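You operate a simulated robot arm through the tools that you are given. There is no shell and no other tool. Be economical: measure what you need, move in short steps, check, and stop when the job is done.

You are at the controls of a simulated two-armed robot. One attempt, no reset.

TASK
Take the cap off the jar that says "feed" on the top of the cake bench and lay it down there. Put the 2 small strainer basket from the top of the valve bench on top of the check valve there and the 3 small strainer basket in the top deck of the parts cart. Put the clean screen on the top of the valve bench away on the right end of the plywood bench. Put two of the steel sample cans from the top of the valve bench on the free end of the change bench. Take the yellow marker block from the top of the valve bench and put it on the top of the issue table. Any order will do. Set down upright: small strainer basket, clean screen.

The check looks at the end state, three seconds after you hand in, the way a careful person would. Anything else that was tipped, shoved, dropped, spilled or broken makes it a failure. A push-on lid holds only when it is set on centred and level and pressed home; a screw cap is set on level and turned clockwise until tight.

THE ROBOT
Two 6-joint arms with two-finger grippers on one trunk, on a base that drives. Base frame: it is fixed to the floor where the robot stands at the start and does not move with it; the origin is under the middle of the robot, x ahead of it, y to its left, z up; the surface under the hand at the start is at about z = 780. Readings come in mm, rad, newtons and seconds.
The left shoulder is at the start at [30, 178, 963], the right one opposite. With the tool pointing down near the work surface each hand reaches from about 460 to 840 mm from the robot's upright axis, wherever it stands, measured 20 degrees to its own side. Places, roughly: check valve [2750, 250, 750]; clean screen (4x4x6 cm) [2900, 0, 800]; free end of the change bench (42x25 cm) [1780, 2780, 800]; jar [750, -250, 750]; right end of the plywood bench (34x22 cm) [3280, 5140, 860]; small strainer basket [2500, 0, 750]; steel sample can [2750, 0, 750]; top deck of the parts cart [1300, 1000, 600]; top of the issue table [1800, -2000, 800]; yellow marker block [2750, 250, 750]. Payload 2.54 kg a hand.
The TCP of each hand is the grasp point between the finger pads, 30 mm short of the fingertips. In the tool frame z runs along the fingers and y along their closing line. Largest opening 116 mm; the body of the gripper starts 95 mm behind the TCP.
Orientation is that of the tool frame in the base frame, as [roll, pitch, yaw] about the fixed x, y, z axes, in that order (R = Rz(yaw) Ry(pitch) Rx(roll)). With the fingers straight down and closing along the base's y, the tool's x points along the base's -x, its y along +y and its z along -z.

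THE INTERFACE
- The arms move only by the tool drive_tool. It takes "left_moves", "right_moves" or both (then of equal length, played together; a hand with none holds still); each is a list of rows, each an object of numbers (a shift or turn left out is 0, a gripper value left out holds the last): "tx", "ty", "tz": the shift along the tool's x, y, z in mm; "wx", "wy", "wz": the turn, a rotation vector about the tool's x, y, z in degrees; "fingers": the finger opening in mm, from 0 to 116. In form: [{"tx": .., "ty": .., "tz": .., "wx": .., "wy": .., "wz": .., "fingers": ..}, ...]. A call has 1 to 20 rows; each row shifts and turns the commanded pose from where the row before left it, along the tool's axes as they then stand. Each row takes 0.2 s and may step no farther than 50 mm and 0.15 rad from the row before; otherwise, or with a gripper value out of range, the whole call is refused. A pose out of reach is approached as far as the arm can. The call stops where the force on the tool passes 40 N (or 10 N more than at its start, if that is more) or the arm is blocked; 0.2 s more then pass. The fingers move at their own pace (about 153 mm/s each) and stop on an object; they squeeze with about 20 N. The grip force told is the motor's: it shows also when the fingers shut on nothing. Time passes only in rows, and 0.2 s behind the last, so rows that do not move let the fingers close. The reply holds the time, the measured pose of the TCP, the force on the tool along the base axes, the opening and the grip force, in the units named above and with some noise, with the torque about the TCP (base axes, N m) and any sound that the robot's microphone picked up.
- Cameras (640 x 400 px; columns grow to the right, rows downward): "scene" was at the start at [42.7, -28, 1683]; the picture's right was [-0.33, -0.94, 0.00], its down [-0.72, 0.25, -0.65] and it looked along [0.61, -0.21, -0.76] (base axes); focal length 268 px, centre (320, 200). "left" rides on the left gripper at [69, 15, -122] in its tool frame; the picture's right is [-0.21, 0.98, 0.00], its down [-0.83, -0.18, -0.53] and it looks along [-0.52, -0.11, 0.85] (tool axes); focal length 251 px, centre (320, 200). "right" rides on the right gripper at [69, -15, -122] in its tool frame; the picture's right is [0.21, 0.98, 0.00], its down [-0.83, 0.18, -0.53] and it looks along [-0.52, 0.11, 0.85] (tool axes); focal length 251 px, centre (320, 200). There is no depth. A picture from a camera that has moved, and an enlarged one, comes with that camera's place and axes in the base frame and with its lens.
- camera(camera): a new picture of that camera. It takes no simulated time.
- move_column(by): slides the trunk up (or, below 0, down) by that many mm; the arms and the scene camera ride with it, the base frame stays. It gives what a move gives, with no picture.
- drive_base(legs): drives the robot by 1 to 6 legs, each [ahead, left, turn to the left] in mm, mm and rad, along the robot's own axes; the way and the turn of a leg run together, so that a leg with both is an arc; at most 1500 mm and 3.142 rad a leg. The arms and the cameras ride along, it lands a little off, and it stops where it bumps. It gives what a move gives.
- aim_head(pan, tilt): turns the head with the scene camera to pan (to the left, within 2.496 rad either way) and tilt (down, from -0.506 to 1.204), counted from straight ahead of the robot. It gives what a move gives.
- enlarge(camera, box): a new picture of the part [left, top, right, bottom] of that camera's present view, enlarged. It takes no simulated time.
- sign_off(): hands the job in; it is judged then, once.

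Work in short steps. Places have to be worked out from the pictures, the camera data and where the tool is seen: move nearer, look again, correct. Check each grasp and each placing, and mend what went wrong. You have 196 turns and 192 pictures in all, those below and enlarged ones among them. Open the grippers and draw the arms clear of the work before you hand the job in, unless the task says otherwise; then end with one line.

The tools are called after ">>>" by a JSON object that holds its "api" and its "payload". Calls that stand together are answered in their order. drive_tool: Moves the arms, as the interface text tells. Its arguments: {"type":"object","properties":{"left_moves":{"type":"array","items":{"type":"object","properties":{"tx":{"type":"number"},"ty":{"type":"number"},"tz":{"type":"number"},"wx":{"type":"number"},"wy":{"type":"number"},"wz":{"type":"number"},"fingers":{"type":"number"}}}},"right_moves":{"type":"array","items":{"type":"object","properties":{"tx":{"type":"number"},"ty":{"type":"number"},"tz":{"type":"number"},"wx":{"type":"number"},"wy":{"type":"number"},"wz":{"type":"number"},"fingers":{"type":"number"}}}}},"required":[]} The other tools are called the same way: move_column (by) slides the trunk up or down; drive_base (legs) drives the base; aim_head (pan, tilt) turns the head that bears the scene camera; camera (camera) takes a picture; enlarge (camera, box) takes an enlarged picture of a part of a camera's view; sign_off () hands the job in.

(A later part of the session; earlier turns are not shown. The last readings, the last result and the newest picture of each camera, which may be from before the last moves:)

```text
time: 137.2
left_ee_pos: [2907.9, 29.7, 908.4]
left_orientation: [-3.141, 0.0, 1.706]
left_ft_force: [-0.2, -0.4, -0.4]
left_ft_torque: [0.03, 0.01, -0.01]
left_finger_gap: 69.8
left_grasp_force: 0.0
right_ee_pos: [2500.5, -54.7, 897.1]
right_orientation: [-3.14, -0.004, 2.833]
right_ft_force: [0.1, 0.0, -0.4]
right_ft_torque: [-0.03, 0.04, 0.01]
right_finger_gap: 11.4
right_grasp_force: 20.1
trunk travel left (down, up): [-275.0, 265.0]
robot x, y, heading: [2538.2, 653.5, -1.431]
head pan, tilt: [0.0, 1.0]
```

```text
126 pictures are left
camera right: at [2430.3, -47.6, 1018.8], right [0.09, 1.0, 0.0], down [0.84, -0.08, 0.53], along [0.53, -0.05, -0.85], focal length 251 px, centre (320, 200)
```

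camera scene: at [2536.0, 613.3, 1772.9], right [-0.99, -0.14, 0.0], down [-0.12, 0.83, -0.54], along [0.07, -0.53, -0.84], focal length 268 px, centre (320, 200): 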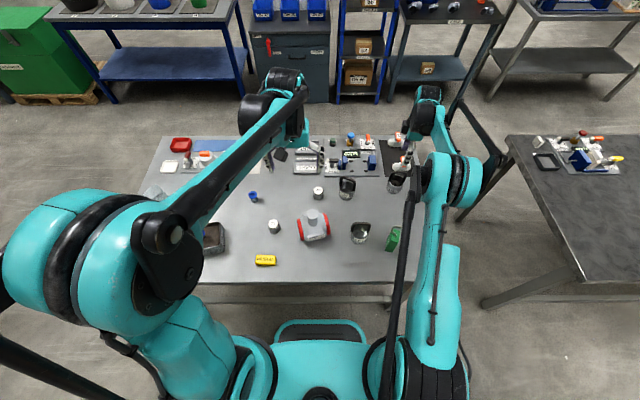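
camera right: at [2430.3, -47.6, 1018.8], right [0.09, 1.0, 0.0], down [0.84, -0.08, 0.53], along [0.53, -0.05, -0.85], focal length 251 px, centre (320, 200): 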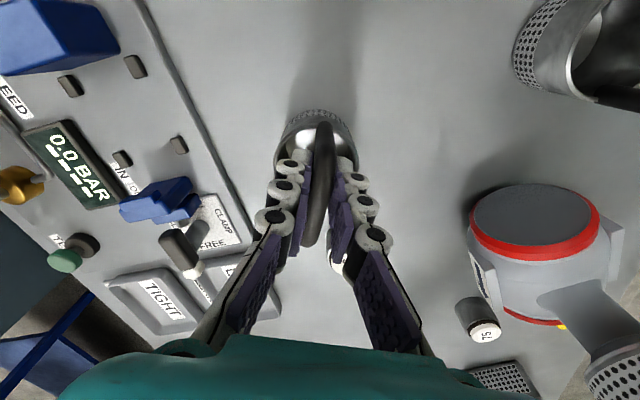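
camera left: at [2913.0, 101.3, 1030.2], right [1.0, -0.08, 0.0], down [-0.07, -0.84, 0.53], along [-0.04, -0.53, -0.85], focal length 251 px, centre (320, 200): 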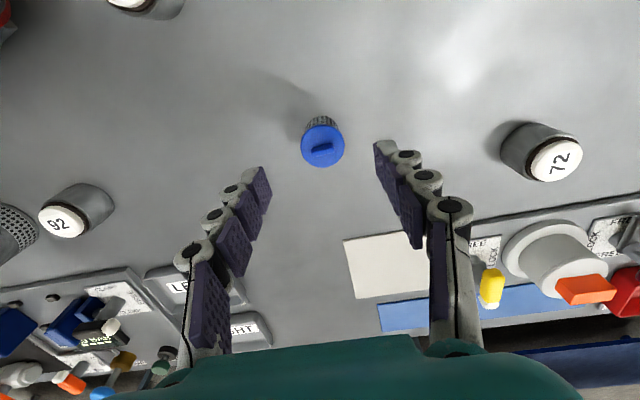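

Both aligned. Left descends 90 mm and grips the screen; right holds B.

>>> {"api": "drive_tool", "payload": {"left_moves": [{"ty": 1.5, "tz": 30}, {"tz": 30}, {"tz": 30}, {"fingers": 0}, {"fingers": 0}, {"fingers": 0}]}}

>>> {"api": "camera", "payload": {"camera": "left"}}

```text
time: 138.6
left_ee_pos: [2909.4, 29.7, 819.2]
left_orientation: [3.139, -0.001, 1.704]
left_ft_force: [-0.4, 0.0, 0.3]
left_ft_torque: [-0.05, -0.03, 0.0]
left_finger_gap: 34.7
left_grasp_force: 19.5
right_ee_pos: [2502.1, -54.1, 896.5]
right_orientation: [3.14, -0.001, 2.834]
right_ft_force: [-0.5, -0.2, 0.2]
right_ft_torque: [0.03, 0.0, 0.0]
right_finger_gap: 11.6
right_grasp_force: 19.8
trunk travel left (down, up): [-275.0, 265.0]
robot x, y, heading: [2529.1, 655.3, -1.432]
head pan, tilt: [0.0, 1.0]
```

```text
125 pictures are left
camera left: at [2914.4, 101.4, 941.1], right [1.0, -0.08, 0.0], down [-0.07, -0.84, 0.53], along [-0.04, -0.53, -0.85], focal length 251 px, centre (320, 200)
```

left: 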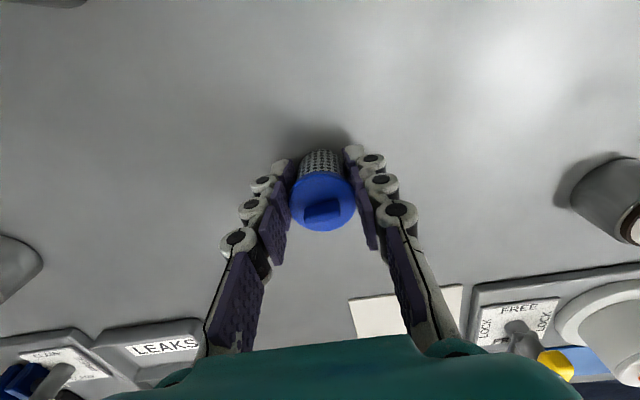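

Both held. Lift high (over everything) and draw back toward the robot, then raise the trunk.

>>> {"api": "drive_tool", "payload": {"right_moves": [{"tz": -15}, {"tz": -45}, {"tz": -45}, {"tz": -48}, {"tz": -48}, {"tz": -48}, {"tz": -48}, {"tx": 16, "ty": 34}, {"tx": 16, "ty": 34}, {"tx": 16, "ty": 34}, {"tx": 16, "ty": 34}], "left_moves": [{"tz": -15}, {"tz": -45}, {"tz": -45}, {"tz": -45}, {"tz": -45}, {"tz": -45}, {"tz": -45}, {"tx": 38}, {"tx": 38}, {"tx": 38}, {"tx": 38}]}}

>>> {"api": "move_column", "payload": {"by": 100}}

>>> {"api": "camera", "payload": {"camera": "scene"}}

```text
time: 141.0
left_ee_pos: [2888.2, 183.5, 1106.6]
left_orientation: [3.14, 0.001, 1.709]
left_ft_force: [-0.7, 1.0, 0.1]
left_ft_torque: [-0.05, 0.0, -0.01]
left_finger_gap: 34.9
left_grasp_force: 20.2
right_ee_pos: [2479.5, 98.5, 1195.2]
right_orientation: [-3.14, 0.001, 2.833]
right_ft_force: [-0.4, 0.2, -1.7]
right_ft_torque: [-0.08, 0.0, 0.01]
right_finger_gap: 11.4
right_grasp_force: 19.7
trunk travel left (down, up): [-275.0, 265.0]
robot x, y, heading: [2530.4, 658.2, -1.433]
head pan, tilt: [0.0, 1.0]
```

```text
time: 142.4
left_ee_pos: [2889.3, 179.6, 1205.2]
left_orientation: [3.141, -0.001, 1.707]
left_ft_force: [0.3, -0.9, -0.4]
left_ft_torque: [0.0, 0.0, 0.02]
left_finger_gap: 35.0
left_grasp_force: 19.5
right_ee_pos: [2481.9, 95.2, 1293.4]
right_orientation: [-3.141, -0.002, 2.834]
right_ft_force: [0.6, 0.6, -1.2]
right_ft_torque: [0.03, 0.02, -0.03]
right_finger_gap: 11.4
right_grasp_force: 19.6
trunk travel left (down, up): [-375.0, 165.0]
robot x, y, heading: [2532.0, 654.1, -1.431]
head pan, tilt: [0.0, 1.0]
```

```text
124 pictures are left
camera scene: at [2537.0, 613.2, 1872.8], right [-0.99, -0.14, 0.0], down [-0.12, 0.83, -0.54], along [0.07, -0.53, -0.84], focal length 268 px, centre (320, 200)
```

scene: 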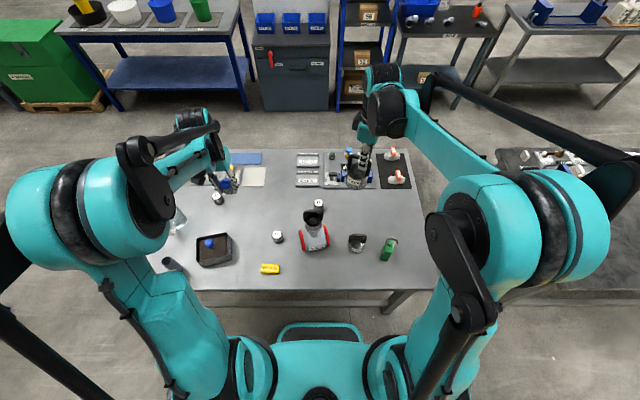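

Now retreat: back 60, strafe left 1180, back 1200 to the open aisle, and look toward the plywood bench.

>>> {"api": "drive_base", "payload": {"legs": [[-60, 0, 0], [0, 1180, 0], [-1200, 0, 0]]}}

>>> {"api": "aim_head", "payload": {"pan": 2.45, "tilt": 0.45}}

>>> {"api": "camera", "payload": {"camera": "scene"}}

>>> {"api": "aim_head", "payload": {"pan": -2.45, "tilt": 0.45}}

>>> {"api": "camera", "payload": {"camera": "scene"}}

```text
time: 154.7
left_ee_pos: [3903.5, 1586.3, 1205.6]
left_orientation: [3.139, -0.003, 1.699]
left_ft_force: [-0.2, 0.1, 0.0]
left_ft_torque: [-0.01, 0.0, 0.01]
left_finger_gap: 34.8
left_grasp_force: 20.1
right_ee_pos: [3496.9, 1503.2, 1293.5]
right_orientation: [3.141, -0.002, 2.826]
right_ft_force: [-0.2, 0.1, -1.5]
right_ft_torque: [-0.01, 0.02, -0.03]
right_finger_gap: 11.6
right_grasp_force: 20.7
trunk travel left (down, up): [-375.0, 165.0]
robot x, y, heading: [3549.1, 2063.9, -1.44]
head pan, tilt: [0.0, 1.0]
```

```text
time: 156.9
left_ee_pos: [3904.1, 1586.3, 1204.4]
left_orientation: [3.14, -0.001, 1.7]
left_ft_force: [-0.6, -0.4, 0.4]
left_ft_torque: [-0.02, -0.01, 0.0]
left_finger_gap: 35.0
left_grasp_force: 20.2
right_ee_pos: [3495.7, 1504.5, 1293.4]
right_orientation: [-3.141, -0.001, 2.825]
right_ft_force: [1.1, 0.9, -1.5]
right_ft_torque: [0.05, 0.01, -0.01]
right_finger_gap: 11.4
right_grasp_force: 19.8
trunk travel left (down, up): [-375.0, 165.0]
robot x, y, heading: [3551.5, 2063.9, -1.44]
head pan, tilt: [2.45, 0.45]
```

```text
123 pictures are left
camera scene: at [3595.6, 2169.0, 1918.5], right [0.85, -0.53, 0.0], down [-0.23, -0.37, -0.9], along [0.48, 0.76, -0.44], focal length 268 px, centre (320, 200)
```

scene: 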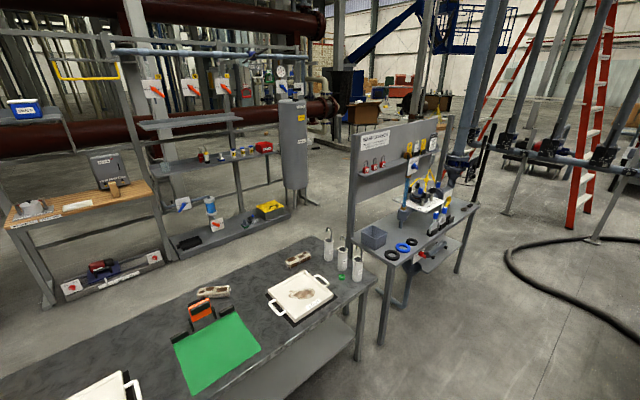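

```text
time: 160.8
left_ee_pos: [3904.4, 1585.3, 1203.9]
left_orientation: [3.139, -0.002, 1.698]
left_ft_force: [-0.5, 0.0, -0.9]
left_ft_torque: [0.0, -0.02, -0.04]
left_finger_gap: 34.7
left_grasp_force: 20.2
right_ee_pos: [3496.3, 1502.0, 1293.5]
right_orientation: [3.141, -0.002, 2.825]
right_ft_force: [1.5, 0.7, -1.8]
right_ft_torque: [0.01, 0.02, 0.0]
right_finger_gap: 11.3
right_grasp_force: 19.5
trunk travel left (down, up): [-375.0, 165.0]
robot x, y, heading: [3551.8, 2061.8, -1.446]
head pan, tilt: [-2.45, 0.45]
```

```text
122 pictures are left
camera scene: at [3479.4, 2153.7, 1918.5], right [0.68, 0.73, 0.0], down [0.32, -0.3, -0.9], along [-0.66, 0.61, -0.43], focal length 268 px, centre (320, 200)
```

scene: 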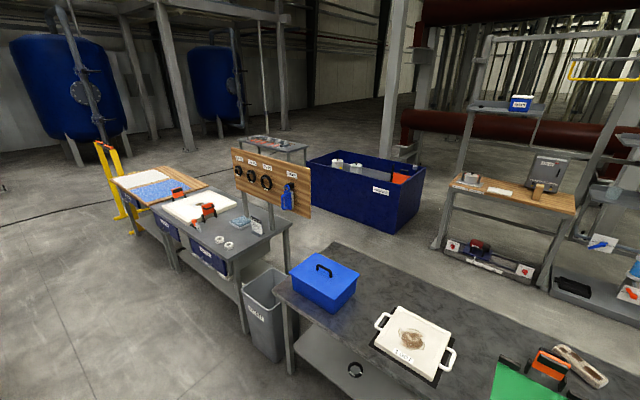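

The plywood bench sits behind the row; I'll reach it later via the wide left route. First the cart with basket B: strafe along the aisle to it.

>>> {"api": "drive_base", "payload": {"legs": [[0, -1500, 0.0], [0, -720, 0.0]]}}

>>> {"api": "aim_head", "payload": {"pan": 0.0, "tilt": 1.0}}

>>> {"api": "camera", "payload": {"camera": "scene"}}

```text
time: 171.7
left_ee_pos: [1708.4, 1290.3, 1205.1]
left_orientation: [3.14, -0.003, 1.712]
left_ft_force: [-0.3, 0.0, -0.4]
left_ft_torque: [0.01, -0.01, 0.0]
left_finger_gap: 34.7
left_grasp_force: 20.2
right_ee_pos: [1302.2, 1204.6, 1294.1]
right_orientation: [3.141, -0.002, 2.837]
right_ft_force: [0.0, -0.7, -1.0]
right_ft_torque: [0.01, 0.02, 0.0]
right_finger_gap: 11.5
right_grasp_force: 20.2
trunk travel left (down, up): [-375.0, 165.0]
robot x, y, heading: [1351.1, 1765.9, -1.427]
head pan, tilt: [-2.45, 0.45]
```

```text
time: 174.0
left_ee_pos: [1707.4, 1290.8, 1205.1]
left_orientation: [3.14, 0.0, 1.711]
left_ft_force: [-0.2, 0.0, -0.6]
left_ft_torque: [0.04, 0.01, 0.0]
left_finger_gap: 34.8
left_grasp_force: 20.1
right_ee_pos: [1302.0, 1204.3, 1293.4]
right_orientation: [-3.141, -0.002, 2.837]
right_ft_force: [-0.2, 0.7, -1.6]
right_ft_torque: [-0.01, 0.0, -0.01]
right_finger_gap: 11.8
right_grasp_force: 19.6
trunk travel left (down, up): [-375.0, 165.0]
robot x, y, heading: [1352.3, 1771.0, -1.429]
head pan, tilt: [0.0, 1.0]
```

```text
121 pictures are left
camera scene: at [1355.9, 1723.8, 1872.9], right [-0.99, -0.14, 0.0], down [-0.12, 0.83, -0.54], along [0.08, -0.53, -0.84], focal length 268 px, centre (320, 200)
```

scene: 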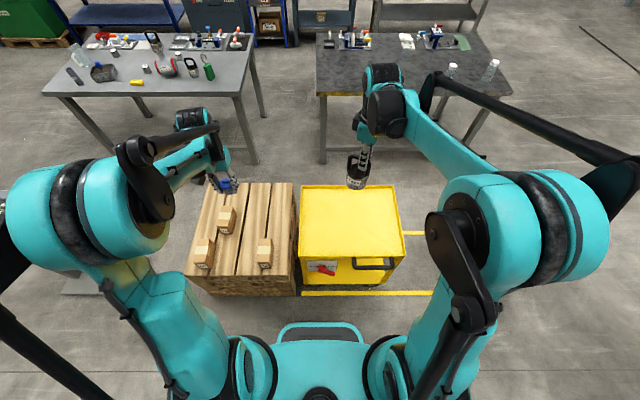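

Cart deck rim z≈640. Advance 140 mm, then lower the trunk 300.

>>> {"api": "drive_base", "payload": {"legs": [[140, 0, 0]]}}

>>> {"api": "move_column", "payload": {"by": -300}}

>>> {"api": "camera", "payload": {"camera": "scene"}}

>>> {"api": "camera", "payload": {"camera": "right"}}

```text
time: 175.3
left_ee_pos: [1728.2, 1153.1, 1205.6]
left_orientation: [3.139, -0.002, 1.711]
left_ft_force: [0.3, -0.1, -0.6]
left_ft_torque: [0.0, 0.0, 0.0]
left_finger_gap: 34.8
left_grasp_force: 20.1
right_ee_pos: [1320.2, 1067.3, 1294.4]
right_orientation: [3.141, -0.004, 2.838]
right_ft_force: [0.4, 0.0, -2.4]
right_ft_torque: [0.02, -0.03, -0.01]
right_finger_gap: 11.4
right_grasp_force: 20.1
trunk travel left (down, up): [-375.0, 165.0]
robot x, y, heading: [1373.8, 1628.8, -1.426]
head pan, tilt: [0.0, 1.0]
```

```text
time: 178.3
left_ee_pos: [1727.5, 1153.6, 903.9]
left_orientation: [3.139, 0.0, 1.712]
left_ft_force: [0.4, 0.4, -0.9]
left_ft_torque: [-0.03, 0.04, 0.04]
left_finger_gap: 34.7
left_grasp_force: 20.3
right_ee_pos: [1319.9, 1066.7, 993.7]
right_orientation: [-3.141, -0.002, 2.836]
right_ft_force: [-0.1, -0.3, -1.2]
right_ft_torque: [0.02, 0.03, 0.0]
right_finger_gap: 11.4
right_grasp_force: 20.1
trunk travel left (down, up): [-75.0, 465.0]
robot x, y, heading: [1366.3, 1626.7, -1.434]
head pan, tilt: [0.0, 1.0]
```

```text
120 pictures are left
camera scene: at [1375.5, 1586.1, 1573.0], right [-0.99, -0.14, 0.0], down [-0.12, 0.83, -0.54], along [0.08, -0.53, -0.84], focal length 268 px, centre (320, 200)
```

scene: 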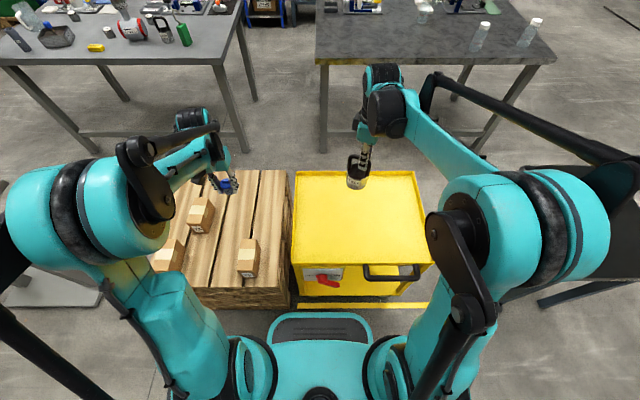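

```text
119 pictures are left
camera right: at [1250.8, 1073.7, 1115.7], right [0.09, 1.0, 0.0], down [0.84, -0.08, 0.53], along [0.53, -0.05, -0.85], focal length 251 px, centre (320, 200)
```

right: 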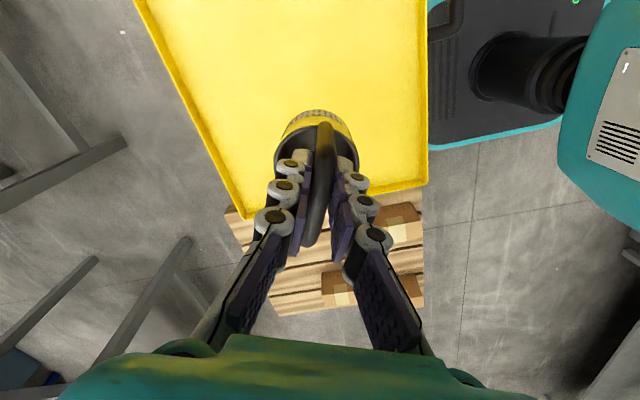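

The drop point is well within the deck. Lower to ~z 762 then creep to contact.

>>> {"api": "drive_tool", "payload": {"right_moves": [{"tz": 45}, {"tz": 45}, {"tz": 45}, {"tz": 45}, {"tz": 45}]}}

>>> {"api": "enlarge", "payload": {"camera": "scene", "box": [280, 150, 440, 300]}}

```text
time: 179.5
left_ee_pos: [1728.7, 1151.9, 904.0]
left_orientation: [3.139, -0.004, 1.71]
left_ft_force: [-0.4, -0.2, -0.2]
left_ft_torque: [0.04, 0.0, -0.04]
left_finger_gap: 34.9
left_grasp_force: 19.8
right_ee_pos: [1321.3, 1066.4, 766.4]
right_orientation: [3.14, -0.002, 2.837]
right_ft_force: [-0.1, 0.4, -0.9]
right_ft_torque: [0.01, 0.0, -0.01]
right_finger_gap: 11.6
right_grasp_force: 20.0
trunk travel left (down, up): [-75.0, 465.0]
robot x, y, heading: [1370.1, 1629.2, -1.433]
head pan, tilt: [0.0, 1.0]
```

```text
2.67 times, centred on (360, 225) of scene
camera zoom: at [1375.7, 1584.8, 1572.8], right [-0.99, -0.14, 0.0], down [-0.12, 0.83, -0.54], along [0.08, -0.53, -0.84], focal length 716 px, centre (213, 133)
```

zoom: 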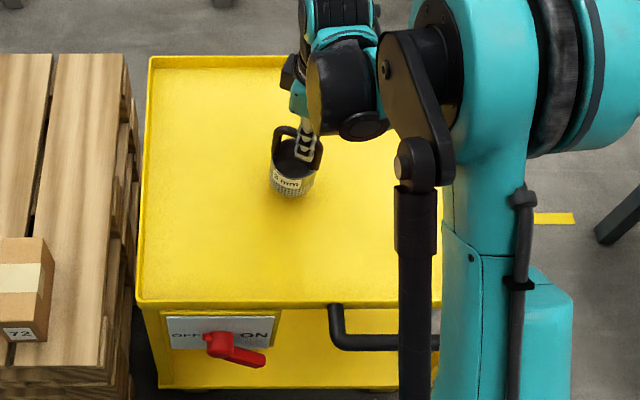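

Continue creeping down in 3 mm steps until contact.

>>> {"api": "drive_tool", "payload": {"right_moves": [{"tz": 3}, {"tz": 3}, {"tz": 3}, {"tz": 3}, {"tz": 3}, {"tz": 3}]}}

```text
time: 180.9
left_ee_pos: [1728.5, 1152.6, 905.3]
left_orientation: [3.14, -0.001, 1.712]
left_ft_force: [-0.8, -0.9, 1.1]
left_ft_torque: [0.05, -0.02, 0.02]
left_finger_gap: 34.5
left_grasp_force: 20.0
right_ee_pos: [1320.6, 1067.1, 750.8]
right_orientation: [-3.141, -0.001, 2.836]
right_ft_force: [-0.4, -1.0, -1.0]
right_ft_torque: [0.02, -0.01, 0.0]
right_finger_gap: 11.2
right_grasp_force: 20.2
trunk travel left (down, up): [-75.0, 465.0]
robot x, y, heading: [1367.3, 1630.4, -1.428]
head pan, tilt: [0.0, 1.0]
```

>>> {"api": "drive_tool", "payload": {"right_moves": [{"tz": 2}, {"tz": 2}, {"tz": 2}, {"tz": 2}, {"tz": 2}, {"tz": 2}, {"tz": 2}, {"tz": 2}]}}

```text
time: 182.7
left_ee_pos: [1728.4, 1153.6, 905.5]
left_orientation: [3.139, -0.002, 1.711]
left_ft_force: [0.2, -0.4, -0.8]
left_ft_torque: [0.01, -0.01, -0.03]
left_finger_gap: 34.7
left_grasp_force: 19.8
right_ee_pos: [1320.3, 1068.0, 734.8]
right_orientation: [3.141, -0.001, 2.837]
right_ft_force: [0.3, 1.8, 9.9]
right_ft_torque: [0.03, 0.06, -0.01]
right_finger_gap: 11.9
right_grasp_force: 20.0
trunk travel left (down, up): [-75.0, 465.0]
robot x, y, heading: [1372.7, 1627.7, -1.427]
head pan, tilt: [0.0, 1.0]
```

Contact (≈10 N) at deck z≈618. Release and rise.

>>> {"api": "drive_tool", "payload": {"right_moves": [{"tz": -0.8}, {"fingers": 20}, {"fingers": 40}, {"fingers": 40}, {"tz": -20}, {"tz": -40}, {"tz": -45}, {"tz": -45}, {"tz": -45}, {"tz": -45}]}}

>>> {"api": "enlarge", "payload": {"camera": "scene", "box": [280, 150, 440, 300]}}

```text
time: 184.9
left_ee_pos: [1727.6, 1155.2, 905.5]
left_orientation: [3.14, -0.002, 1.708]
left_ft_force: [0.7, -0.3, 0.0]
left_ft_torque: [-0.02, -0.02, 0.0]
left_finger_gap: 34.5
left_grasp_force: 19.6
right_ee_pos: [1321.5, 1067.5, 976.7]
right_orientation: [-3.14, -0.003, 2.835]
right_ft_force: [0.4, -0.3, 0.4]
right_ft_torque: [0.0, -0.02, 0.0]
right_finger_gap: 40.0
right_grasp_force: 0.0
trunk travel left (down, up): [-75.0, 465.0]
robot x, y, heading: [1371.3, 1629.2, -1.432]
head pan, tilt: [0.0, 1.0]
```

```text
2.67 times, centred on (360, 225) of scene
camera zoom: at [1375.5, 1586.9, 1572.9], right [-0.99, -0.14, 0.0], down [-0.12, 0.83, -0.54], along [0.08, -0.54, -0.84], focal length 716 px, centre (213, 133)
```

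zoom: 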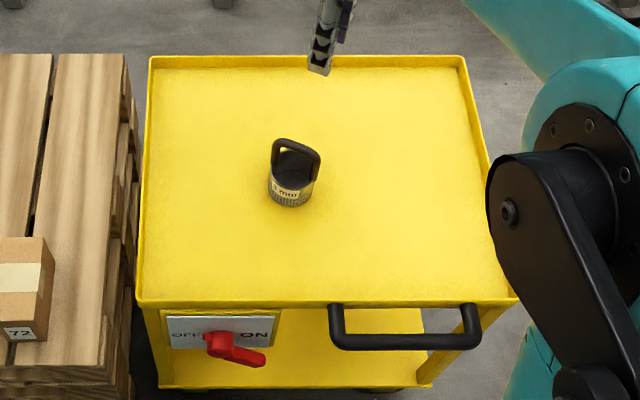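

B is upright on the cart ("3 mm"). Next the screen: raise trunk, turn around in the aisle to face north, strafe west and look at the passage left of the yellow steps.

>>> {"api": "move_column", "payload": {"by": 220}}

>>> {"api": "drive_base", "payload": {"legs": [[-230, 0, 0], [0, 0, 3.14], [0, 1450, 0], [0, 800, 0]]}}

>>> {"api": "aim_head", "payload": {"pan": 0.7, "tilt": 0.6}}

>>> {"api": "camera", "payload": {"camera": "scene"}}

```text
time: 187.2
left_ee_pos: [1727.5, 1153.7, 1125.3]
left_orientation: [3.14, -0.001, 1.71]
left_ft_force: [0.5, 0.2, 0.1]
left_ft_torque: [-0.03, 0.01, 0.0]
left_finger_gap: 34.7
left_grasp_force: 20.5
right_ee_pos: [1321.6, 1068.6, 1196.3]
right_orientation: [-3.141, -0.003, 2.836]
right_ft_force: [0.3, 0.3, -1.1]
right_ft_torque: [-0.01, 0.02, -0.01]
right_finger_gap: 40.0
right_grasp_force: 0.0
trunk travel left (down, up): [-295.0, 245.0]
robot x, y, heading: [1370.7, 1628.3, -1.429]
head pan, tilt: [0.0, 1.0]
```

```text
time: 207.1
left_ee_pos: [-1258.6, 1964.0, 1124.3]
left_orientation: [-3.141, -0.002, -1.415]
left_ft_force: [0.1, -0.5, 0.3]
left_ft_torque: [0.03, -0.02, -0.02]
left_finger_gap: 34.8
left_grasp_force: 20.4
right_ee_pos: [-852.0, 2055.1, 1196.6]
right_orientation: [3.141, -0.003, -0.291]
right_ft_force: [-0.2, -0.1, 0.0]
right_ft_torque: [0.01, -0.01, 0.03]
right_finger_gap: 40.1
right_grasp_force: 0.0
trunk travel left (down, up): [-295.0, 245.0]
robot x, y, heading: [-893.8, 1492.8, 1.728]
head pan, tilt: [0.0, 1.0]
```

```text
time: 208.2
left_ee_pos: [-1257.8, 1965.1, 1126.0]
left_orientation: [3.139, 0.0, -1.418]
left_ft_force: [-0.2, -0.7, -1.0]
left_ft_torque: [0.0, -0.03, 0.01]
left_finger_gap: 34.6
left_grasp_force: 19.8
right_ee_pos: [-851.6, 2055.6, 1196.3]
right_orientation: [-3.141, -0.002, -0.292]
right_ft_force: [-0.5, -1.1, 0.3]
right_ft_torque: [-0.03, -0.01, 0.0]
right_finger_gap: 40.0
right_grasp_force: 0.2
trunk travel left (down, up): [-295.0, 245.0]
robot x, y, heading: [-893.0, 1495.8, 1.725]
head pan, tilt: [0.7, 0.6]
```

```text
116 pictures are left
camera scene: at [-956.8, 1520.8, 1824.9], right [0.66, 0.75, 0.0], down [0.43, -0.37, -0.82], along [-0.62, 0.54, -0.57], focal length 268 px, centre (320, 200)
```

scene: 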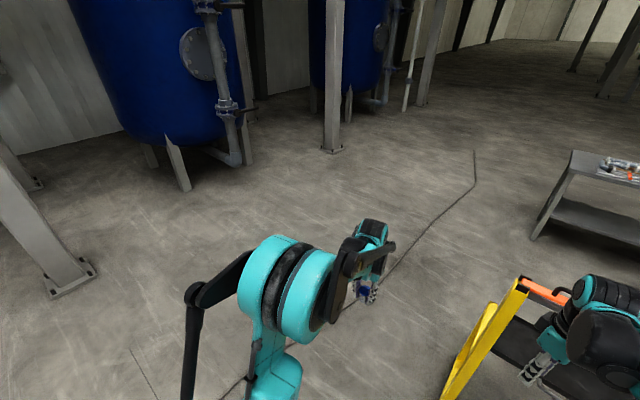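

Passage between steps (x≥−960) and cable (x≤−1790) looks fine. Continue: left 480, north ~2050, then check east.

>>> {"api": "drive_base", "payload": {"legs": [[0, 480, 0], [1025, -150, 0], [1025, -150, 0]]}}

>>> {"api": "aim_head", "payload": {"pan": -1.3, "tilt": 0.5}}

>>> {"api": "camera", "payload": {"camera": "scene"}}

```text
time: 221.0
left_ee_pos: [-1758.5, 3973.1, 1125.0]
left_orientation: [3.141, -0.001, -1.414]
left_ft_force: [0.4, 0.7, -0.1]
left_ft_torque: [-0.01, 0.01, 0.02]
left_finger_gap: 34.9
left_grasp_force: 19.8
right_ee_pos: [-1353.7, 4066.5, 1194.7]
right_orientation: [3.142, -0.001, -0.289]
right_ft_force: [0.2, -0.3, -0.3]
right_ft_torque: [0.02, 0.02, 0.02]
right_finger_gap: 40.0
right_grasp_force: 0.1
trunk travel left (down, up): [-295.0, 245.0]
robot x, y, heading: [-1394.4, 3507.7, 1.723]
head pan, tilt: [0.7, 0.6]
```

```text
time: 222.9
left_ee_pos: [-1758.3, 3973.6, 1125.1]
left_orientation: [3.139, -0.002, -1.418]
left_ft_force: [-0.5, 0.0, -0.5]
left_ft_torque: [0.0, -0.01, -0.01]
left_finger_gap: 34.8
left_grasp_force: 20.2
right_ee_pos: [-1352.5, 4065.0, 1195.0]
right_orientation: [3.141, -0.003, -0.29]
right_ft_force: [-0.3, 0.8, 0.3]
right_ft_torque: [0.0, 0.01, -0.01]
right_finger_gap: 40.0
right_grasp_force: 0.0
trunk travel left (down, up): [-295.0, 245.0]
robot x, y, heading: [-1393.9, 3507.7, 1.722]
head pan, tilt: [-1.3, 0.499]
```

```text
115 pictures are left
camera scene: at [-1307.1, 3510.2, 1834.0], right [0.41, -0.91, 0.0], down [-0.44, -0.2, -0.88], along [0.8, 0.36, -0.48], focal length 268 px, centre (320, 200)
```

scene: 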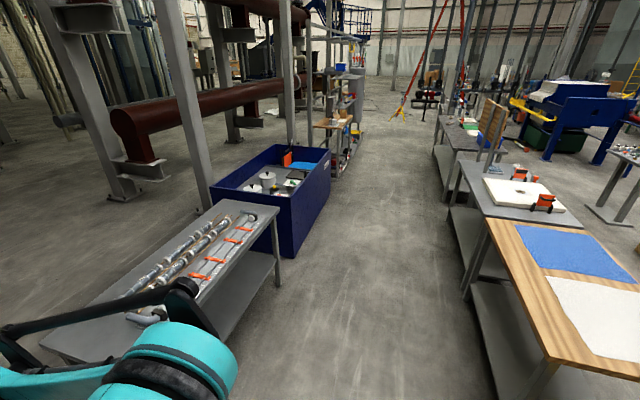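

Aisle is clear. Strafe east ~4.6 m in legs to the plywood bench.

>>> {"api": "drive_base", "payload": {"legs": [[0, -1500, 0], [0, -1500, 0]]}}

>>> {"api": "drive_base", "payload": {"legs": [[0, -1500, 0]]}}

>>> {"api": "aim_head", "payload": {"pan": -0.1, "tilt": 0.6}}

>>> {"api": "camera", "payload": {"camera": "scene"}}

```text
time: 237.3
left_ee_pos: [1182.5, 4466.1, 1126.0]
left_orientation: [3.14, 0.0, -1.395]
left_ft_force: [-0.3, 0.9, 0.7]
left_ft_torque: [-0.01, 0.0, 0.01]
left_finger_gap: 34.7
left_grasp_force: 20.3
right_ee_pos: [1585.3, 4565.6, 1196.1]
right_orientation: [-3.142, 0.0, -0.271]
right_ft_force: [0.0, 0.0, -0.4]
right_ft_torque: [0.01, 0.01, 0.01]
right_finger_gap: 39.9
right_grasp_force: 0.0
trunk travel left (down, up): [-295.0, 245.0]
robot x, y, heading: [1554.8, 4008.5, 1.742]
head pan, tilt: [-1.3, 0.499]
```

```text
time: 244.8
left_ee_pos: [2646.0, 4732.9, 1125.0]
left_orientation: [3.138, -0.002, -1.382]
left_ft_force: [-0.3, -0.8, -0.4]
left_ft_torque: [0.03, 0.0, 0.04]
left_finger_gap: 34.9
left_grasp_force: 20.3
right_ee_pos: [3049.2, 4839.5, 1195.8]
right_orientation: [3.141, -0.001, -0.256]
right_ft_force: [0.3, -0.1, 0.1]
right_ft_torque: [0.0, -0.01, 0.03]
right_finger_gap: 40.1
right_grasp_force: 0.1
trunk travel left (down, up): [-295.0, 245.0]
robot x, y, heading: [3031.1, 4274.8, 1.768]
head pan, tilt: [-1.3, 0.499]
```

```text
time: 246.2
left_ee_pos: [2644.9, 4733.3, 1126.3]
left_orientation: [3.14, -0.002, -1.382]
left_ft_force: [0.1, 0.0, -1.1]
left_ft_torque: [0.02, -0.02, 0.01]
left_finger_gap: 34.6
left_grasp_force: 20.1
right_ee_pos: [3047.3, 4838.9, 1196.1]
right_orientation: [3.14, -0.002, -0.256]
right_ft_force: [0.6, 0.1, 0.0]
right_ft_torque: [0.0, 0.03, -0.02]
right_finger_gap: 39.9
right_grasp_force: 0.1
trunk travel left (down, up): [-295.0, 245.0]
robot x, y, heading: [3030.9, 4275.0, 1.761]
head pan, tilt: [-0.099, 0.6]
```

```text
114 pictures are left
camera scene: at [3023.2, 4333.4, 1824.9], right [1.0, 0.09, 0.0], down [0.05, -0.56, -0.82], along [-0.07, 0.82, -0.57], focal length 268 px, centre (320, 200)
```

scene: 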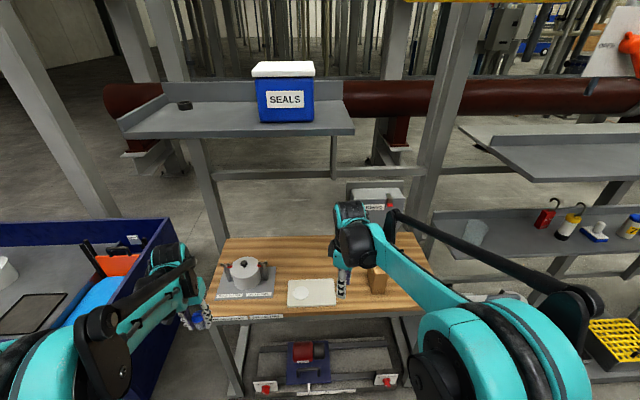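

The plywood bench is ahead; a wooden block and box are near its right end, shelving beyond. I'll pull the right hand back, turn right to ~1.03 rad and move closer so the left hand faces the right end.

>>> {"api": "drive_tool", "payload": {"right_moves": [{"tx": 17, "ty": 36}, {"tx": 17, "ty": 36}, {"tx": 17, "ty": 36}]}}

>>> {"api": "drive_base", "payload": {"legs": [[0, 0, -0.73], [150, 80, 0]]}}

>>> {"api": "aim_head", "payload": {"pan": 0.2, "tilt": 0.85}}

>>> {"api": "camera", "payload": {"camera": "scene"}}

>>> {"api": "camera", "payload": {"camera": "left"}}

```text
time: 246.9
left_ee_pos: [2646.2, 4731.4, 1125.7]
left_orientation: [3.14, -0.001, -1.382]
left_ft_force: [-0.7, -1.4, -0.1]
left_ft_torque: [0.06, 0.02, -0.02]
left_finger_gap: 34.9
left_grasp_force: 19.5
right_ee_pos: [3070.7, 4718.9, 1197.1]
right_orientation: [-3.141, 0.001, -0.257]
right_ft_force: [0.2, -0.9, -0.1]
right_ft_torque: [0.06, -0.02, -0.02]
right_finger_gap: 39.8
right_grasp_force: 0.0
trunk travel left (down, up): [-295.0, 245.0]
robot x, y, heading: [3027.4, 4274.7, 1.764]
head pan, tilt: [-0.099, 0.6]
```

```text
time: 250.3
left_ee_pos: [3052.2, 5040.9, 1124.8]
left_orientation: [3.141, -0.003, -2.109]
left_ft_force: [-0.7, 0.6, -0.5]
left_ft_torque: [0.0, -0.01, 0.01]
left_finger_gap: 34.7
left_grasp_force: 19.6
right_ee_pos: [3361.9, 4751.3, 1197.1]
right_orientation: [3.139, -0.004, -0.981]
right_ft_force: [-0.2, 0.3, 0.0]
right_ft_torque: [-0.04, 0.06, 0.02]
right_finger_gap: 40.1
right_grasp_force: 0.1
trunk travel left (down, up): [-295.0, 245.0]
robot x, y, heading: [3031.6, 4444.5, 1.037]
head pan, tilt: [-0.099, 0.6]
```

```text
time: 251.1
left_ee_pos: [3052.1, 5039.5, 1125.9]
left_orientation: [3.139, -0.002, -2.107]
left_ft_force: [-1.1, 0.2, -0.1]
left_ft_torque: [0.01, -0.06, -0.01]
left_finger_gap: 34.7
left_grasp_force: 20.0
right_ee_pos: [3361.2, 4748.8, 1197.1]
right_orientation: [3.141, -0.002, -0.983]
right_ft_force: [0.0, 0.1, 0.3]
right_ft_torque: [0.02, 0.02, 0.02]
right_finger_gap: 40.0
right_grasp_force: 0.1
trunk travel left (down, up): [-295.0, 245.0]
robot x, y, heading: [3032.1, 4447.2, 1.035]
head pan, tilt: [0.201, 0.85]
```

```text
113 pictures are left
camera scene: at [3043.8, 4490.4, 1804.1], right [0.94, -0.33, 0.0], down [-0.25, -0.71, -0.66], along [0.22, 0.62, -0.75], focal length 268 px, centre (320, 200)
```

scene: 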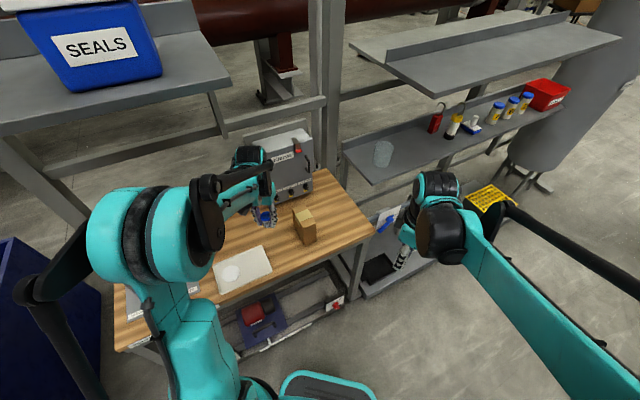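

```text
112 pictures are left
camera left: at [3004.0, 4988.7, 1247.5], right [-0.73, 0.68, 0.0], down [0.58, 0.62, 0.53], along [0.36, 0.39, -0.85], focal length 251 px, centre (320, 200)
```

left: 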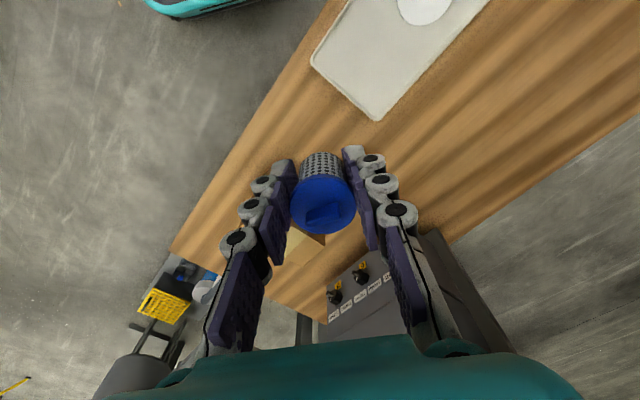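

Free spot right of the wooden block ≈(3350,5160). Advance 70 mm and carry the screen there at height.

>>> {"api": "drive_base", "payload": {"legs": [[70, 0, 0]]}}

>>> {"api": "drive_tool", "payload": {"left_moves": [{"tx": -26.5, "ty": -27.8}, {"tx": -26.5, "ty": -27.8}, {"tx": -26.5, "ty": -27.8}, {"tx": -26.5, "ty": -27.8}, {"tx": -26.5, "ty": -27.8}, {"tx": -26.5, "ty": -27.8}, {"tx": -26.5, "ty": -27.8}, {"tz": 40}, {"tz": 40}]}}

>>> {"api": "camera", "payload": {"camera": "scene"}}

>>> {"api": "camera", "payload": {"camera": "left"}}

```text
time: 252.2
left_ee_pos: [3088.9, 5100.3, 1124.6]
left_orientation: [3.141, -0.004, -2.109]
left_ft_force: [0.1, 0.1, -0.5]
left_ft_torque: [-0.05, 0.02, -0.03]
left_finger_gap: 34.7
left_grasp_force: 20.4
right_ee_pos: [3398.1, 4810.0, 1196.8]
right_orientation: [3.141, -0.005, -0.983]
right_ft_force: [0.4, 0.2, 0.9]
right_ft_torque: [-0.07, 0.03, 0.02]
right_finger_gap: 40.2
right_grasp_force: 0.1
trunk travel left (down, up): [-295.0, 245.0]
robot x, y, heading: [3069.6, 4503.2, 1.038]
head pan, tilt: [0.201, 0.85]
```

```text
time: 254.2
left_ee_pos: [3350.7, 5160.6, 1042.6]
left_orientation: [3.14, -0.004, -2.108]
left_ft_force: [-0.3, 0.9, -0.1]
left_ft_torque: [0.02, 0.0, -0.04]
left_finger_gap: 34.8
left_grasp_force: 20.2
right_ee_pos: [3397.8, 4811.1, 1196.2]
right_orientation: [3.14, 0.0, -0.983]
right_ft_force: [0.9, 0.6, 0.1]
right_ft_torque: [0.01, 0.03, 0.01]
right_finger_gap: 40.0
right_grasp_force: 0.0
trunk travel left (down, up): [-295.0, 245.0]
robot x, y, heading: [3069.5, 4503.6, 1.033]
head pan, tilt: [0.201, 0.85]
```

```text
111 pictures are left
camera scene: at [3080.4, 4552.0, 1804.0], right [0.94, -0.33, 0.0], down [-0.25, -0.71, -0.66], along [0.22, 0.62, -0.75], focal length 268 px, centre (320, 200)
```

scene: 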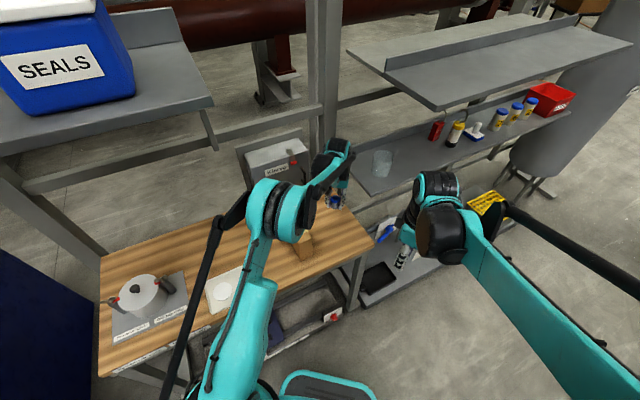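

```text
110 pictures are left
camera left: at [3302.7, 5109.9, 1164.9], right [-0.73, 0.68, 0.0], down [0.58, 0.62, 0.53], along [0.36, 0.39, -0.85], focal length 251 px, centre (320, 200)
```

left: 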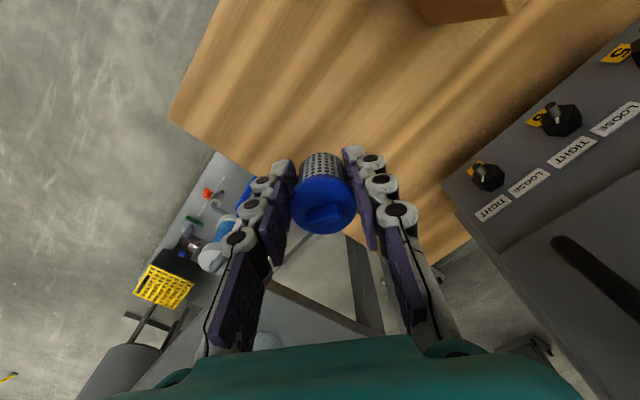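

Over the bench, ~65 mm from its right edge. Shift 25 mm inward and lower.

>>> {"api": "drive_tool", "payload": {"left_moves": [{"tx": 12.8, "ty": 21.5}, {"tz": 40}, {"tz": 40}, {"tz": 35}, {"tz": 5}, {"tz": 5}, {"tz": 3}, {"tz": 3}]}}

>>> {"api": "camera", "payload": {"camera": "left"}}

```text
time: 255.9
left_ee_pos: [3323.1, 5158.9, 913.6]
left_orientation: [3.139, -0.002, -2.108]
left_ft_force: [0.5, 0.4, 0.0]
left_ft_torque: [0.0, 0.05, 0.01]
left_finger_gap: 34.7
left_grasp_force: 20.0
right_ee_pos: [3396.9, 4808.9, 1196.5]
right_orientation: [3.141, -0.002, -0.983]
right_ft_force: [-0.5, -0.5, -0.6]
right_ft_torque: [0.0, 0.0, 0.0]
right_finger_gap: 40.1
right_grasp_force: 0.1
trunk travel left (down, up): [-295.0, 245.0]
robot x, y, heading: [3069.1, 4506.4, 1.035]
head pan, tilt: [0.201, 0.85]
```

```text
109 pictures are left
camera left: at [3276.0, 5108.6, 1035.6], right [-0.73, 0.68, 0.0], down [0.58, 0.62, 0.53], along [0.36, 0.39, -0.85], focal length 251 px, centre (320, 200)
```

left: 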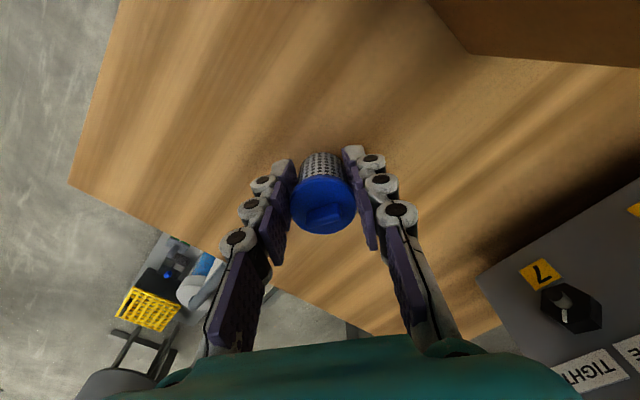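

Creep down to contact.

>>> {"api": "drive_tool", "payload": {"left_moves": [{"tz": 3}, {"tz": 3}, {"tz": 2}, {"tz": 2}, {"tz": 1.5}, {"tz": 1.5}]}}

```text
time: 257.4
left_ee_pos: [3325.3, 5159.0, 901.1]
left_orientation: [3.141, -0.003, -2.108]
left_ft_force: [-0.4, -0.3, -0.1]
left_ft_torque: [0.03, -0.01, 0.0]
left_finger_gap: 34.8
left_grasp_force: 19.4
right_ee_pos: [3397.3, 4808.7, 1197.3]
right_orientation: [3.141, -0.002, -0.984]
right_ft_force: [0.2, -0.1, 0.2]
right_ft_torque: [0.04, 0.01, -0.05]
right_finger_gap: 40.1
right_grasp_force: 0.1
trunk travel left (down, up): [-295.0, 245.0]
robot x, y, heading: [3066.8, 4504.3, 1.033]
head pan, tilt: [0.201, 0.85]
```

>>> {"api": "drive_tool", "payload": {"left_moves": [{"tz": 1.5}, {"tz": 1.5}, {"tz": 1.5}, {"tz": 1.5}, {"tz": 1.5}]}}

```text
time: 258.6
left_ee_pos: [3325.0, 5158.3, 894.1]
left_orientation: [3.139, 0.0, -2.108]
left_ft_force: [-1.1, 0.4, 14.6]
left_ft_torque: [0.1, -0.04, 0.02]
left_finger_gap: 34.4
left_grasp_force: 19.9
right_ee_pos: [3396.7, 4808.5, 1197.4]
right_orientation: [-3.141, 0.0, -0.982]
right_ft_force: [0.1, 0.4, -0.1]
right_ft_torque: [0.03, -0.01, -0.05]
right_finger_gap: 40.1
right_grasp_force: 0.0
trunk travel left (down, up): [-295.0, 245.0]
robot x, y, heading: [3068.8, 4503.2, 1.031]
head pan, tilt: [0.201, 0.85]
```

Contact. Release and rise.

>>> {"api": "drive_tool", "payload": {"left_moves": [{"tz": -1}, {"fingers": 50}, {"fingers": 70}, {"tz": -20}, {"tz": -40}, {"tz": -45}, {"tz": -45}, {"tz": -45}]}}

>>> {"api": "camera", "payload": {"camera": "left"}}

>>> {"api": "enlarge", "payload": {"camera": "scene", "box": [230, 130, 400, 280]}}

```text
time: 260.4
left_ee_pos: [3325.0, 5158.7, 1088.7]
left_orientation: [3.14, -0.002, -2.109]
left_ft_force: [-0.6, 0.1, 0.0]
left_ft_torque: [0.04, -0.02, -0.01]
left_finger_gap: 69.8
left_grasp_force: 0.0
right_ee_pos: [3396.4, 4808.0, 1196.8]
right_orientation: [3.141, -0.003, -0.982]
right_ft_force: [-0.1, 0.2, -0.6]
right_ft_torque: [0.02, -0.04, 0.0]
right_finger_gap: 39.8
right_grasp_force: 0.0
trunk travel left (down, up): [-295.0, 245.0]
robot x, y, heading: [3066.0, 4506.5, 1.037]
head pan, tilt: [0.201, 0.85]
```

```text
108 pictures are left
camera left: at [3276.1, 5107.8, 1211.9], right [-0.73, 0.68, 0.0], down [0.58, 0.62, 0.53], along [0.36, 0.39, -0.85], focal length 251 px, centre (320, 200)
```

left: 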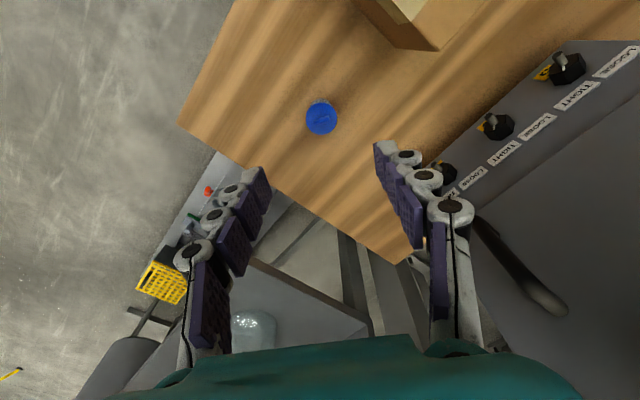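

```text
2.67 times, centred on (315, 205) of scene
camera zoom: at [3078.7, 4549.8, 1804.1], right [0.94, -0.33, 0.0], down [-0.25, -0.71, -0.66], along [0.22, 0.62, -0.75], focal length 716 px, centre (333, 187)
```

zoom: 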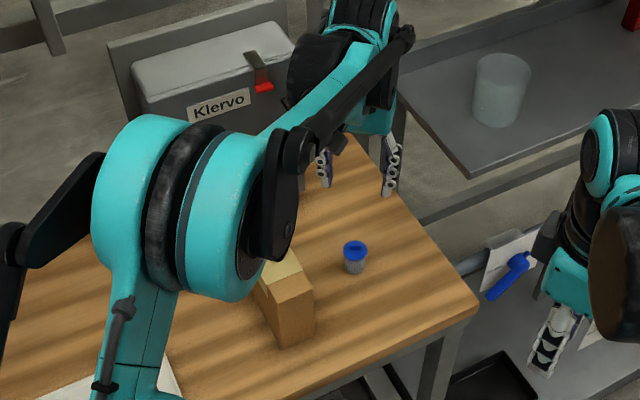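

Screen is placed upright. Retract the left arm and drive back along the aisle west.

>>> {"api": "drive_tool", "payload": {"left_moves": [{"tx": 40}, {"tx": 40}, {"tx": 40}, {"tx": 40}]}}

>>> {"api": "drive_base", "payload": {"legs": [[-250, 0, 0], [0, 0, 0.685], [0, 1450, 0], [0, 1450, 0]]}}

```text
time: 261.4
left_ee_pos: [3242.0, 5019.8, 1090.9]
left_orientation: [3.139, 0.001, -2.106]
left_ft_force: [0.0, -0.5, 0.0]
left_ft_torque: [0.01, 0.04, 0.0]
left_finger_gap: 70.1
left_grasp_force: 0.0
right_ee_pos: [3397.0, 4807.0, 1198.1]
right_orientation: [-3.141, -0.002, -0.984]
right_ft_force: [-0.4, 0.4, -0.6]
right_ft_torque: [0.09, -0.02, 0.01]
right_finger_gap: 39.8
right_grasp_force: 0.1
trunk travel left (down, up): [-295.0, 245.0]
robot x, y, heading: [3068.4, 4508.5, 1.029]
head pan, tilt: [0.201, 0.85]
```

```text
time: 278.6
left_ee_pos: [-115.1, 4346.8, 1091.3]
left_orientation: [3.14, -0.002, -1.415]
left_ft_force: [-0.2, -0.3, 0.0]
left_ft_torque: [-0.01, 0.01, -0.02]
left_finger_gap: 69.8
left_grasp_force: 0.0
right_ee_pos: [137.6, 4283.1, 1197.2]
right_orientation: [-3.142, -0.001, -0.286]
right_ft_force: [0.0, 1.2, 0.3]
right_ft_torque: [-0.01, 0.01, 0.01]
right_finger_gap: 40.0
right_grasp_force: 0.1
trunk travel left (down, up): [-295.0, 245.0]
robot x, y, heading: [84.4, 3840.8, 1.731]
head pan, tilt: [0.201, 0.85]
```

>>> {"api": "drive_base", "payload": {"legs": [[0, 1490, 0], [-1025, 166, 0], [-1025, 166, 0]]}}

```text
time: 295.8
left_ee_pos: [-1604.6, 2060.8, 1089.1]
left_orientation: [3.14, -0.003, -1.417]
left_ft_force: [-0.3, 0.1, -0.6]
left_ft_torque: [0.03, 0.0, 0.03]
left_finger_gap: 69.8
left_grasp_force: 0.1
right_ee_pos: [-1351.3, 1995.5, 1196.7]
right_orientation: [-3.141, -0.002, -0.294]
right_ft_force: [0.3, -0.2, -0.3]
right_ft_torque: [0.02, 0.01, 0.02]
right_finger_gap: 39.9
right_grasp_force: 0.0
trunk travel left (down, up): [-295.0, 245.0]
robot x, y, heading: [-1412.0, 1551.3, 1.727]
head pan, tilt: [0.201, 0.85]
```

>>> {"api": "drive_base", "payload": {"legs": [[-200, 0, 0], [0, -1400, 0], [0, -640, 0], [0, 0, 3.128], [0, 1500, 0], [0, 1450, 0]]}}

>>> {"api": "aim_head", "payload": {"pan": 0.0, "tilt": 0.9}}

>>> {"api": "camera", "payload": {"camera": "scene"}}

```text
time: 328.2
left_ee_pos: [3738.8, 1536.3, 1090.1]
left_orientation: [3.139, -0.003, 1.707]
left_ft_force: [0.7, -0.4, -0.8]
left_ft_torque: [-0.03, 0.01, -0.02]
left_finger_gap: 70.1
left_grasp_force: 0.1
right_ee_pos: [3485.7, 1606.9, 1196.1]
right_orientation: [-3.141, -0.002, 2.833]
right_ft_force: [-0.6, -0.4, 0.5]
right_ft_torque: [0.0, -0.05, -0.01]
right_finger_gap: 40.0
right_grasp_force: 0.0
trunk travel left (down, up): [-295.0, 245.0]
robot x, y, heading: [3555.5, 2049.8, -1.433]
head pan, tilt: [0.201, 0.85]
```

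```text
time: 329.0
left_ee_pos: [3739.2, 1537.1, 1090.1]
left_orientation: [-3.141, -0.002, 1.707]
left_ft_force: [0.3, -0.3, -0.5]
left_ft_torque: [-0.02, 0.02, -0.05]
left_finger_gap: 70.0
left_grasp_force: 0.1
right_ee_pos: [3485.3, 1606.5, 1197.5]
right_orientation: [-3.141, -0.002, 2.834]
right_ft_force: [0.1, 0.1, 0.3]
right_ft_torque: [-0.02, -0.01, -0.01]
right_finger_gap: 40.2
right_grasp_force: 0.1
trunk travel left (down, up): [-295.0, 245.0]
robot x, y, heading: [3552.9, 2048.6, -1.432]
head pan, tilt: [0.0, 0.901]
```

```text
106 pictures are left
camera scene: at [3557.9, 2001.2, 1800.1], right [-0.99, -0.14, 0.0], down [-0.11, 0.78, -0.62], along [0.09, -0.62, -0.78], focal length 268 px, centre (320, 200)
```

scene: 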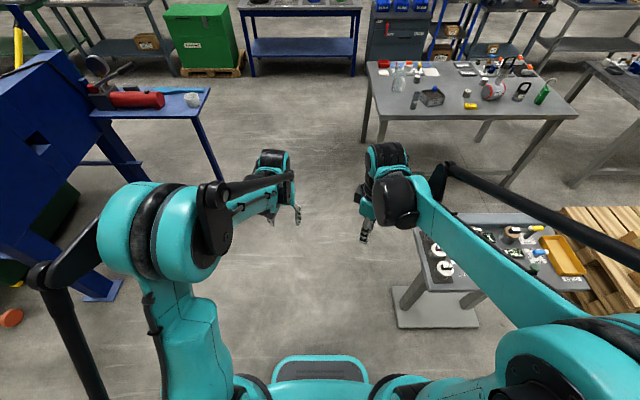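

Proceed to the valve bench: forward 1180, strafe right ~840 (opposite cans 72 and 75), then 55 closer.

>>> {"api": "drive_base", "payload": {"legs": [[1180, 0, 0], [0, -850, 0], [50, 0, 0]]}}

>>> {"api": "aim_head", "payload": {"pan": 0.0, "tilt": 1.0}}

>>> {"api": "camera", "payload": {"camera": "scene"}}

>>> {"api": "camera", "payload": {"camera": "left"}}

>>> {"api": "camera", "payload": {"camera": "right"}}

```text
time: 339.6
left_ee_pos: [3059.0, 198.4, 1089.3]
left_orientation: [3.139, -0.005, 1.707]
left_ft_force: [0.3, -0.1, -0.8]
left_ft_torque: [0.01, 0.01, 0.03]
left_finger_gap: 69.9
left_grasp_force: 0.0
right_ee_pos: [2805.5, 267.9, 1196.9]
right_orientation: [3.14, -0.002, 2.834]
right_ft_force: [0.0, 0.5, -1.0]
right_ft_torque: [0.1, -0.02, 0.01]
right_finger_gap: 39.7
right_grasp_force: 0.1
trunk travel left (down, up): [-295.0, 245.0]
robot x, y, heading: [2869.2, 709.5, -1.43]
head pan, tilt: [0.0, 0.901]
```

```text
time: 340.3
left_ee_pos: [3059.3, 199.5, 1089.3]
left_orientation: [3.141, 0.0, 1.708]
left_ft_force: [0.5, -0.5, -0.4]
left_ft_torque: [0.03, 0.02, 0.0]
left_finger_gap: 69.9
left_grasp_force: 0.1
right_ee_pos: [2807.0, 268.6, 1196.4]
right_orientation: [3.14, -0.003, 2.833]
right_ft_force: [0.0, 0.1, -0.1]
right_ft_torque: [0.04, -0.01, -0.03]
right_finger_gap: 39.8
right_grasp_force: 0.0
trunk travel left (down, up): [-295.0, 245.0]
robot x, y, heading: [2871.5, 717.1, -1.434]
head pan, tilt: [0.0, 1.0]
```

```text
105 pictures are left
camera scene: at [2876.9, 668.1, 1792.9], right [-0.99, -0.14, 0.0], down [-0.12, 0.83, -0.54], along [0.07, -0.53, -0.84], focal length 268 px, centre (320, 200)
```

scene: 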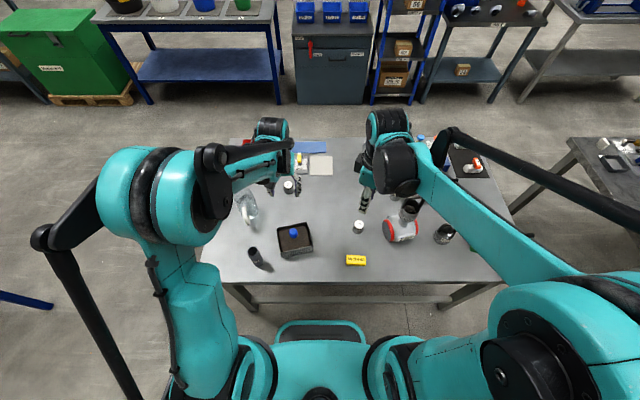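

```text
104 pictures are left
camera left: at [3064.2, 270.1, 1211.6], right [1.0, -0.08, 0.0], down [-0.07, -0.84, 0.53], along [-0.04, -0.53, -0.85], focal length 251 px, centre (320, 200)
```

left: 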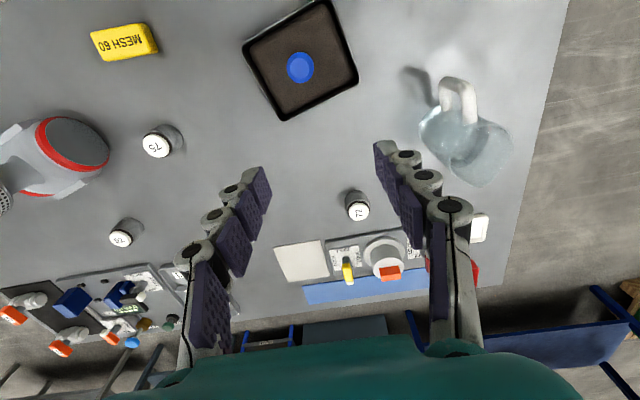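

```text
103 pictures are left
camera right: at [2736.2, 275.4, 1319.0], right [0.09, 1.0, 0.0], down [0.84, -0.08, 0.53], along [0.53, -0.05, -0.85], focal length 251 px, centre (320, 200)
```

right: 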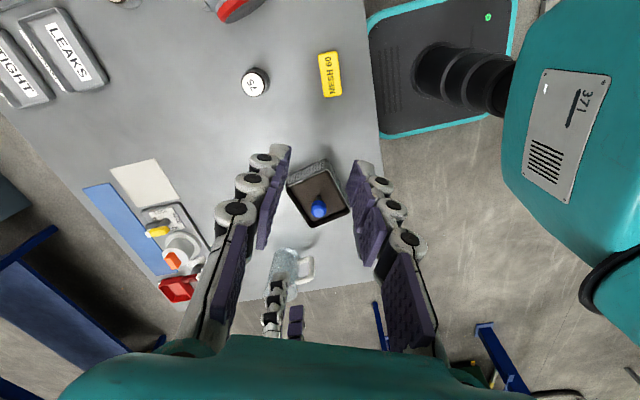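

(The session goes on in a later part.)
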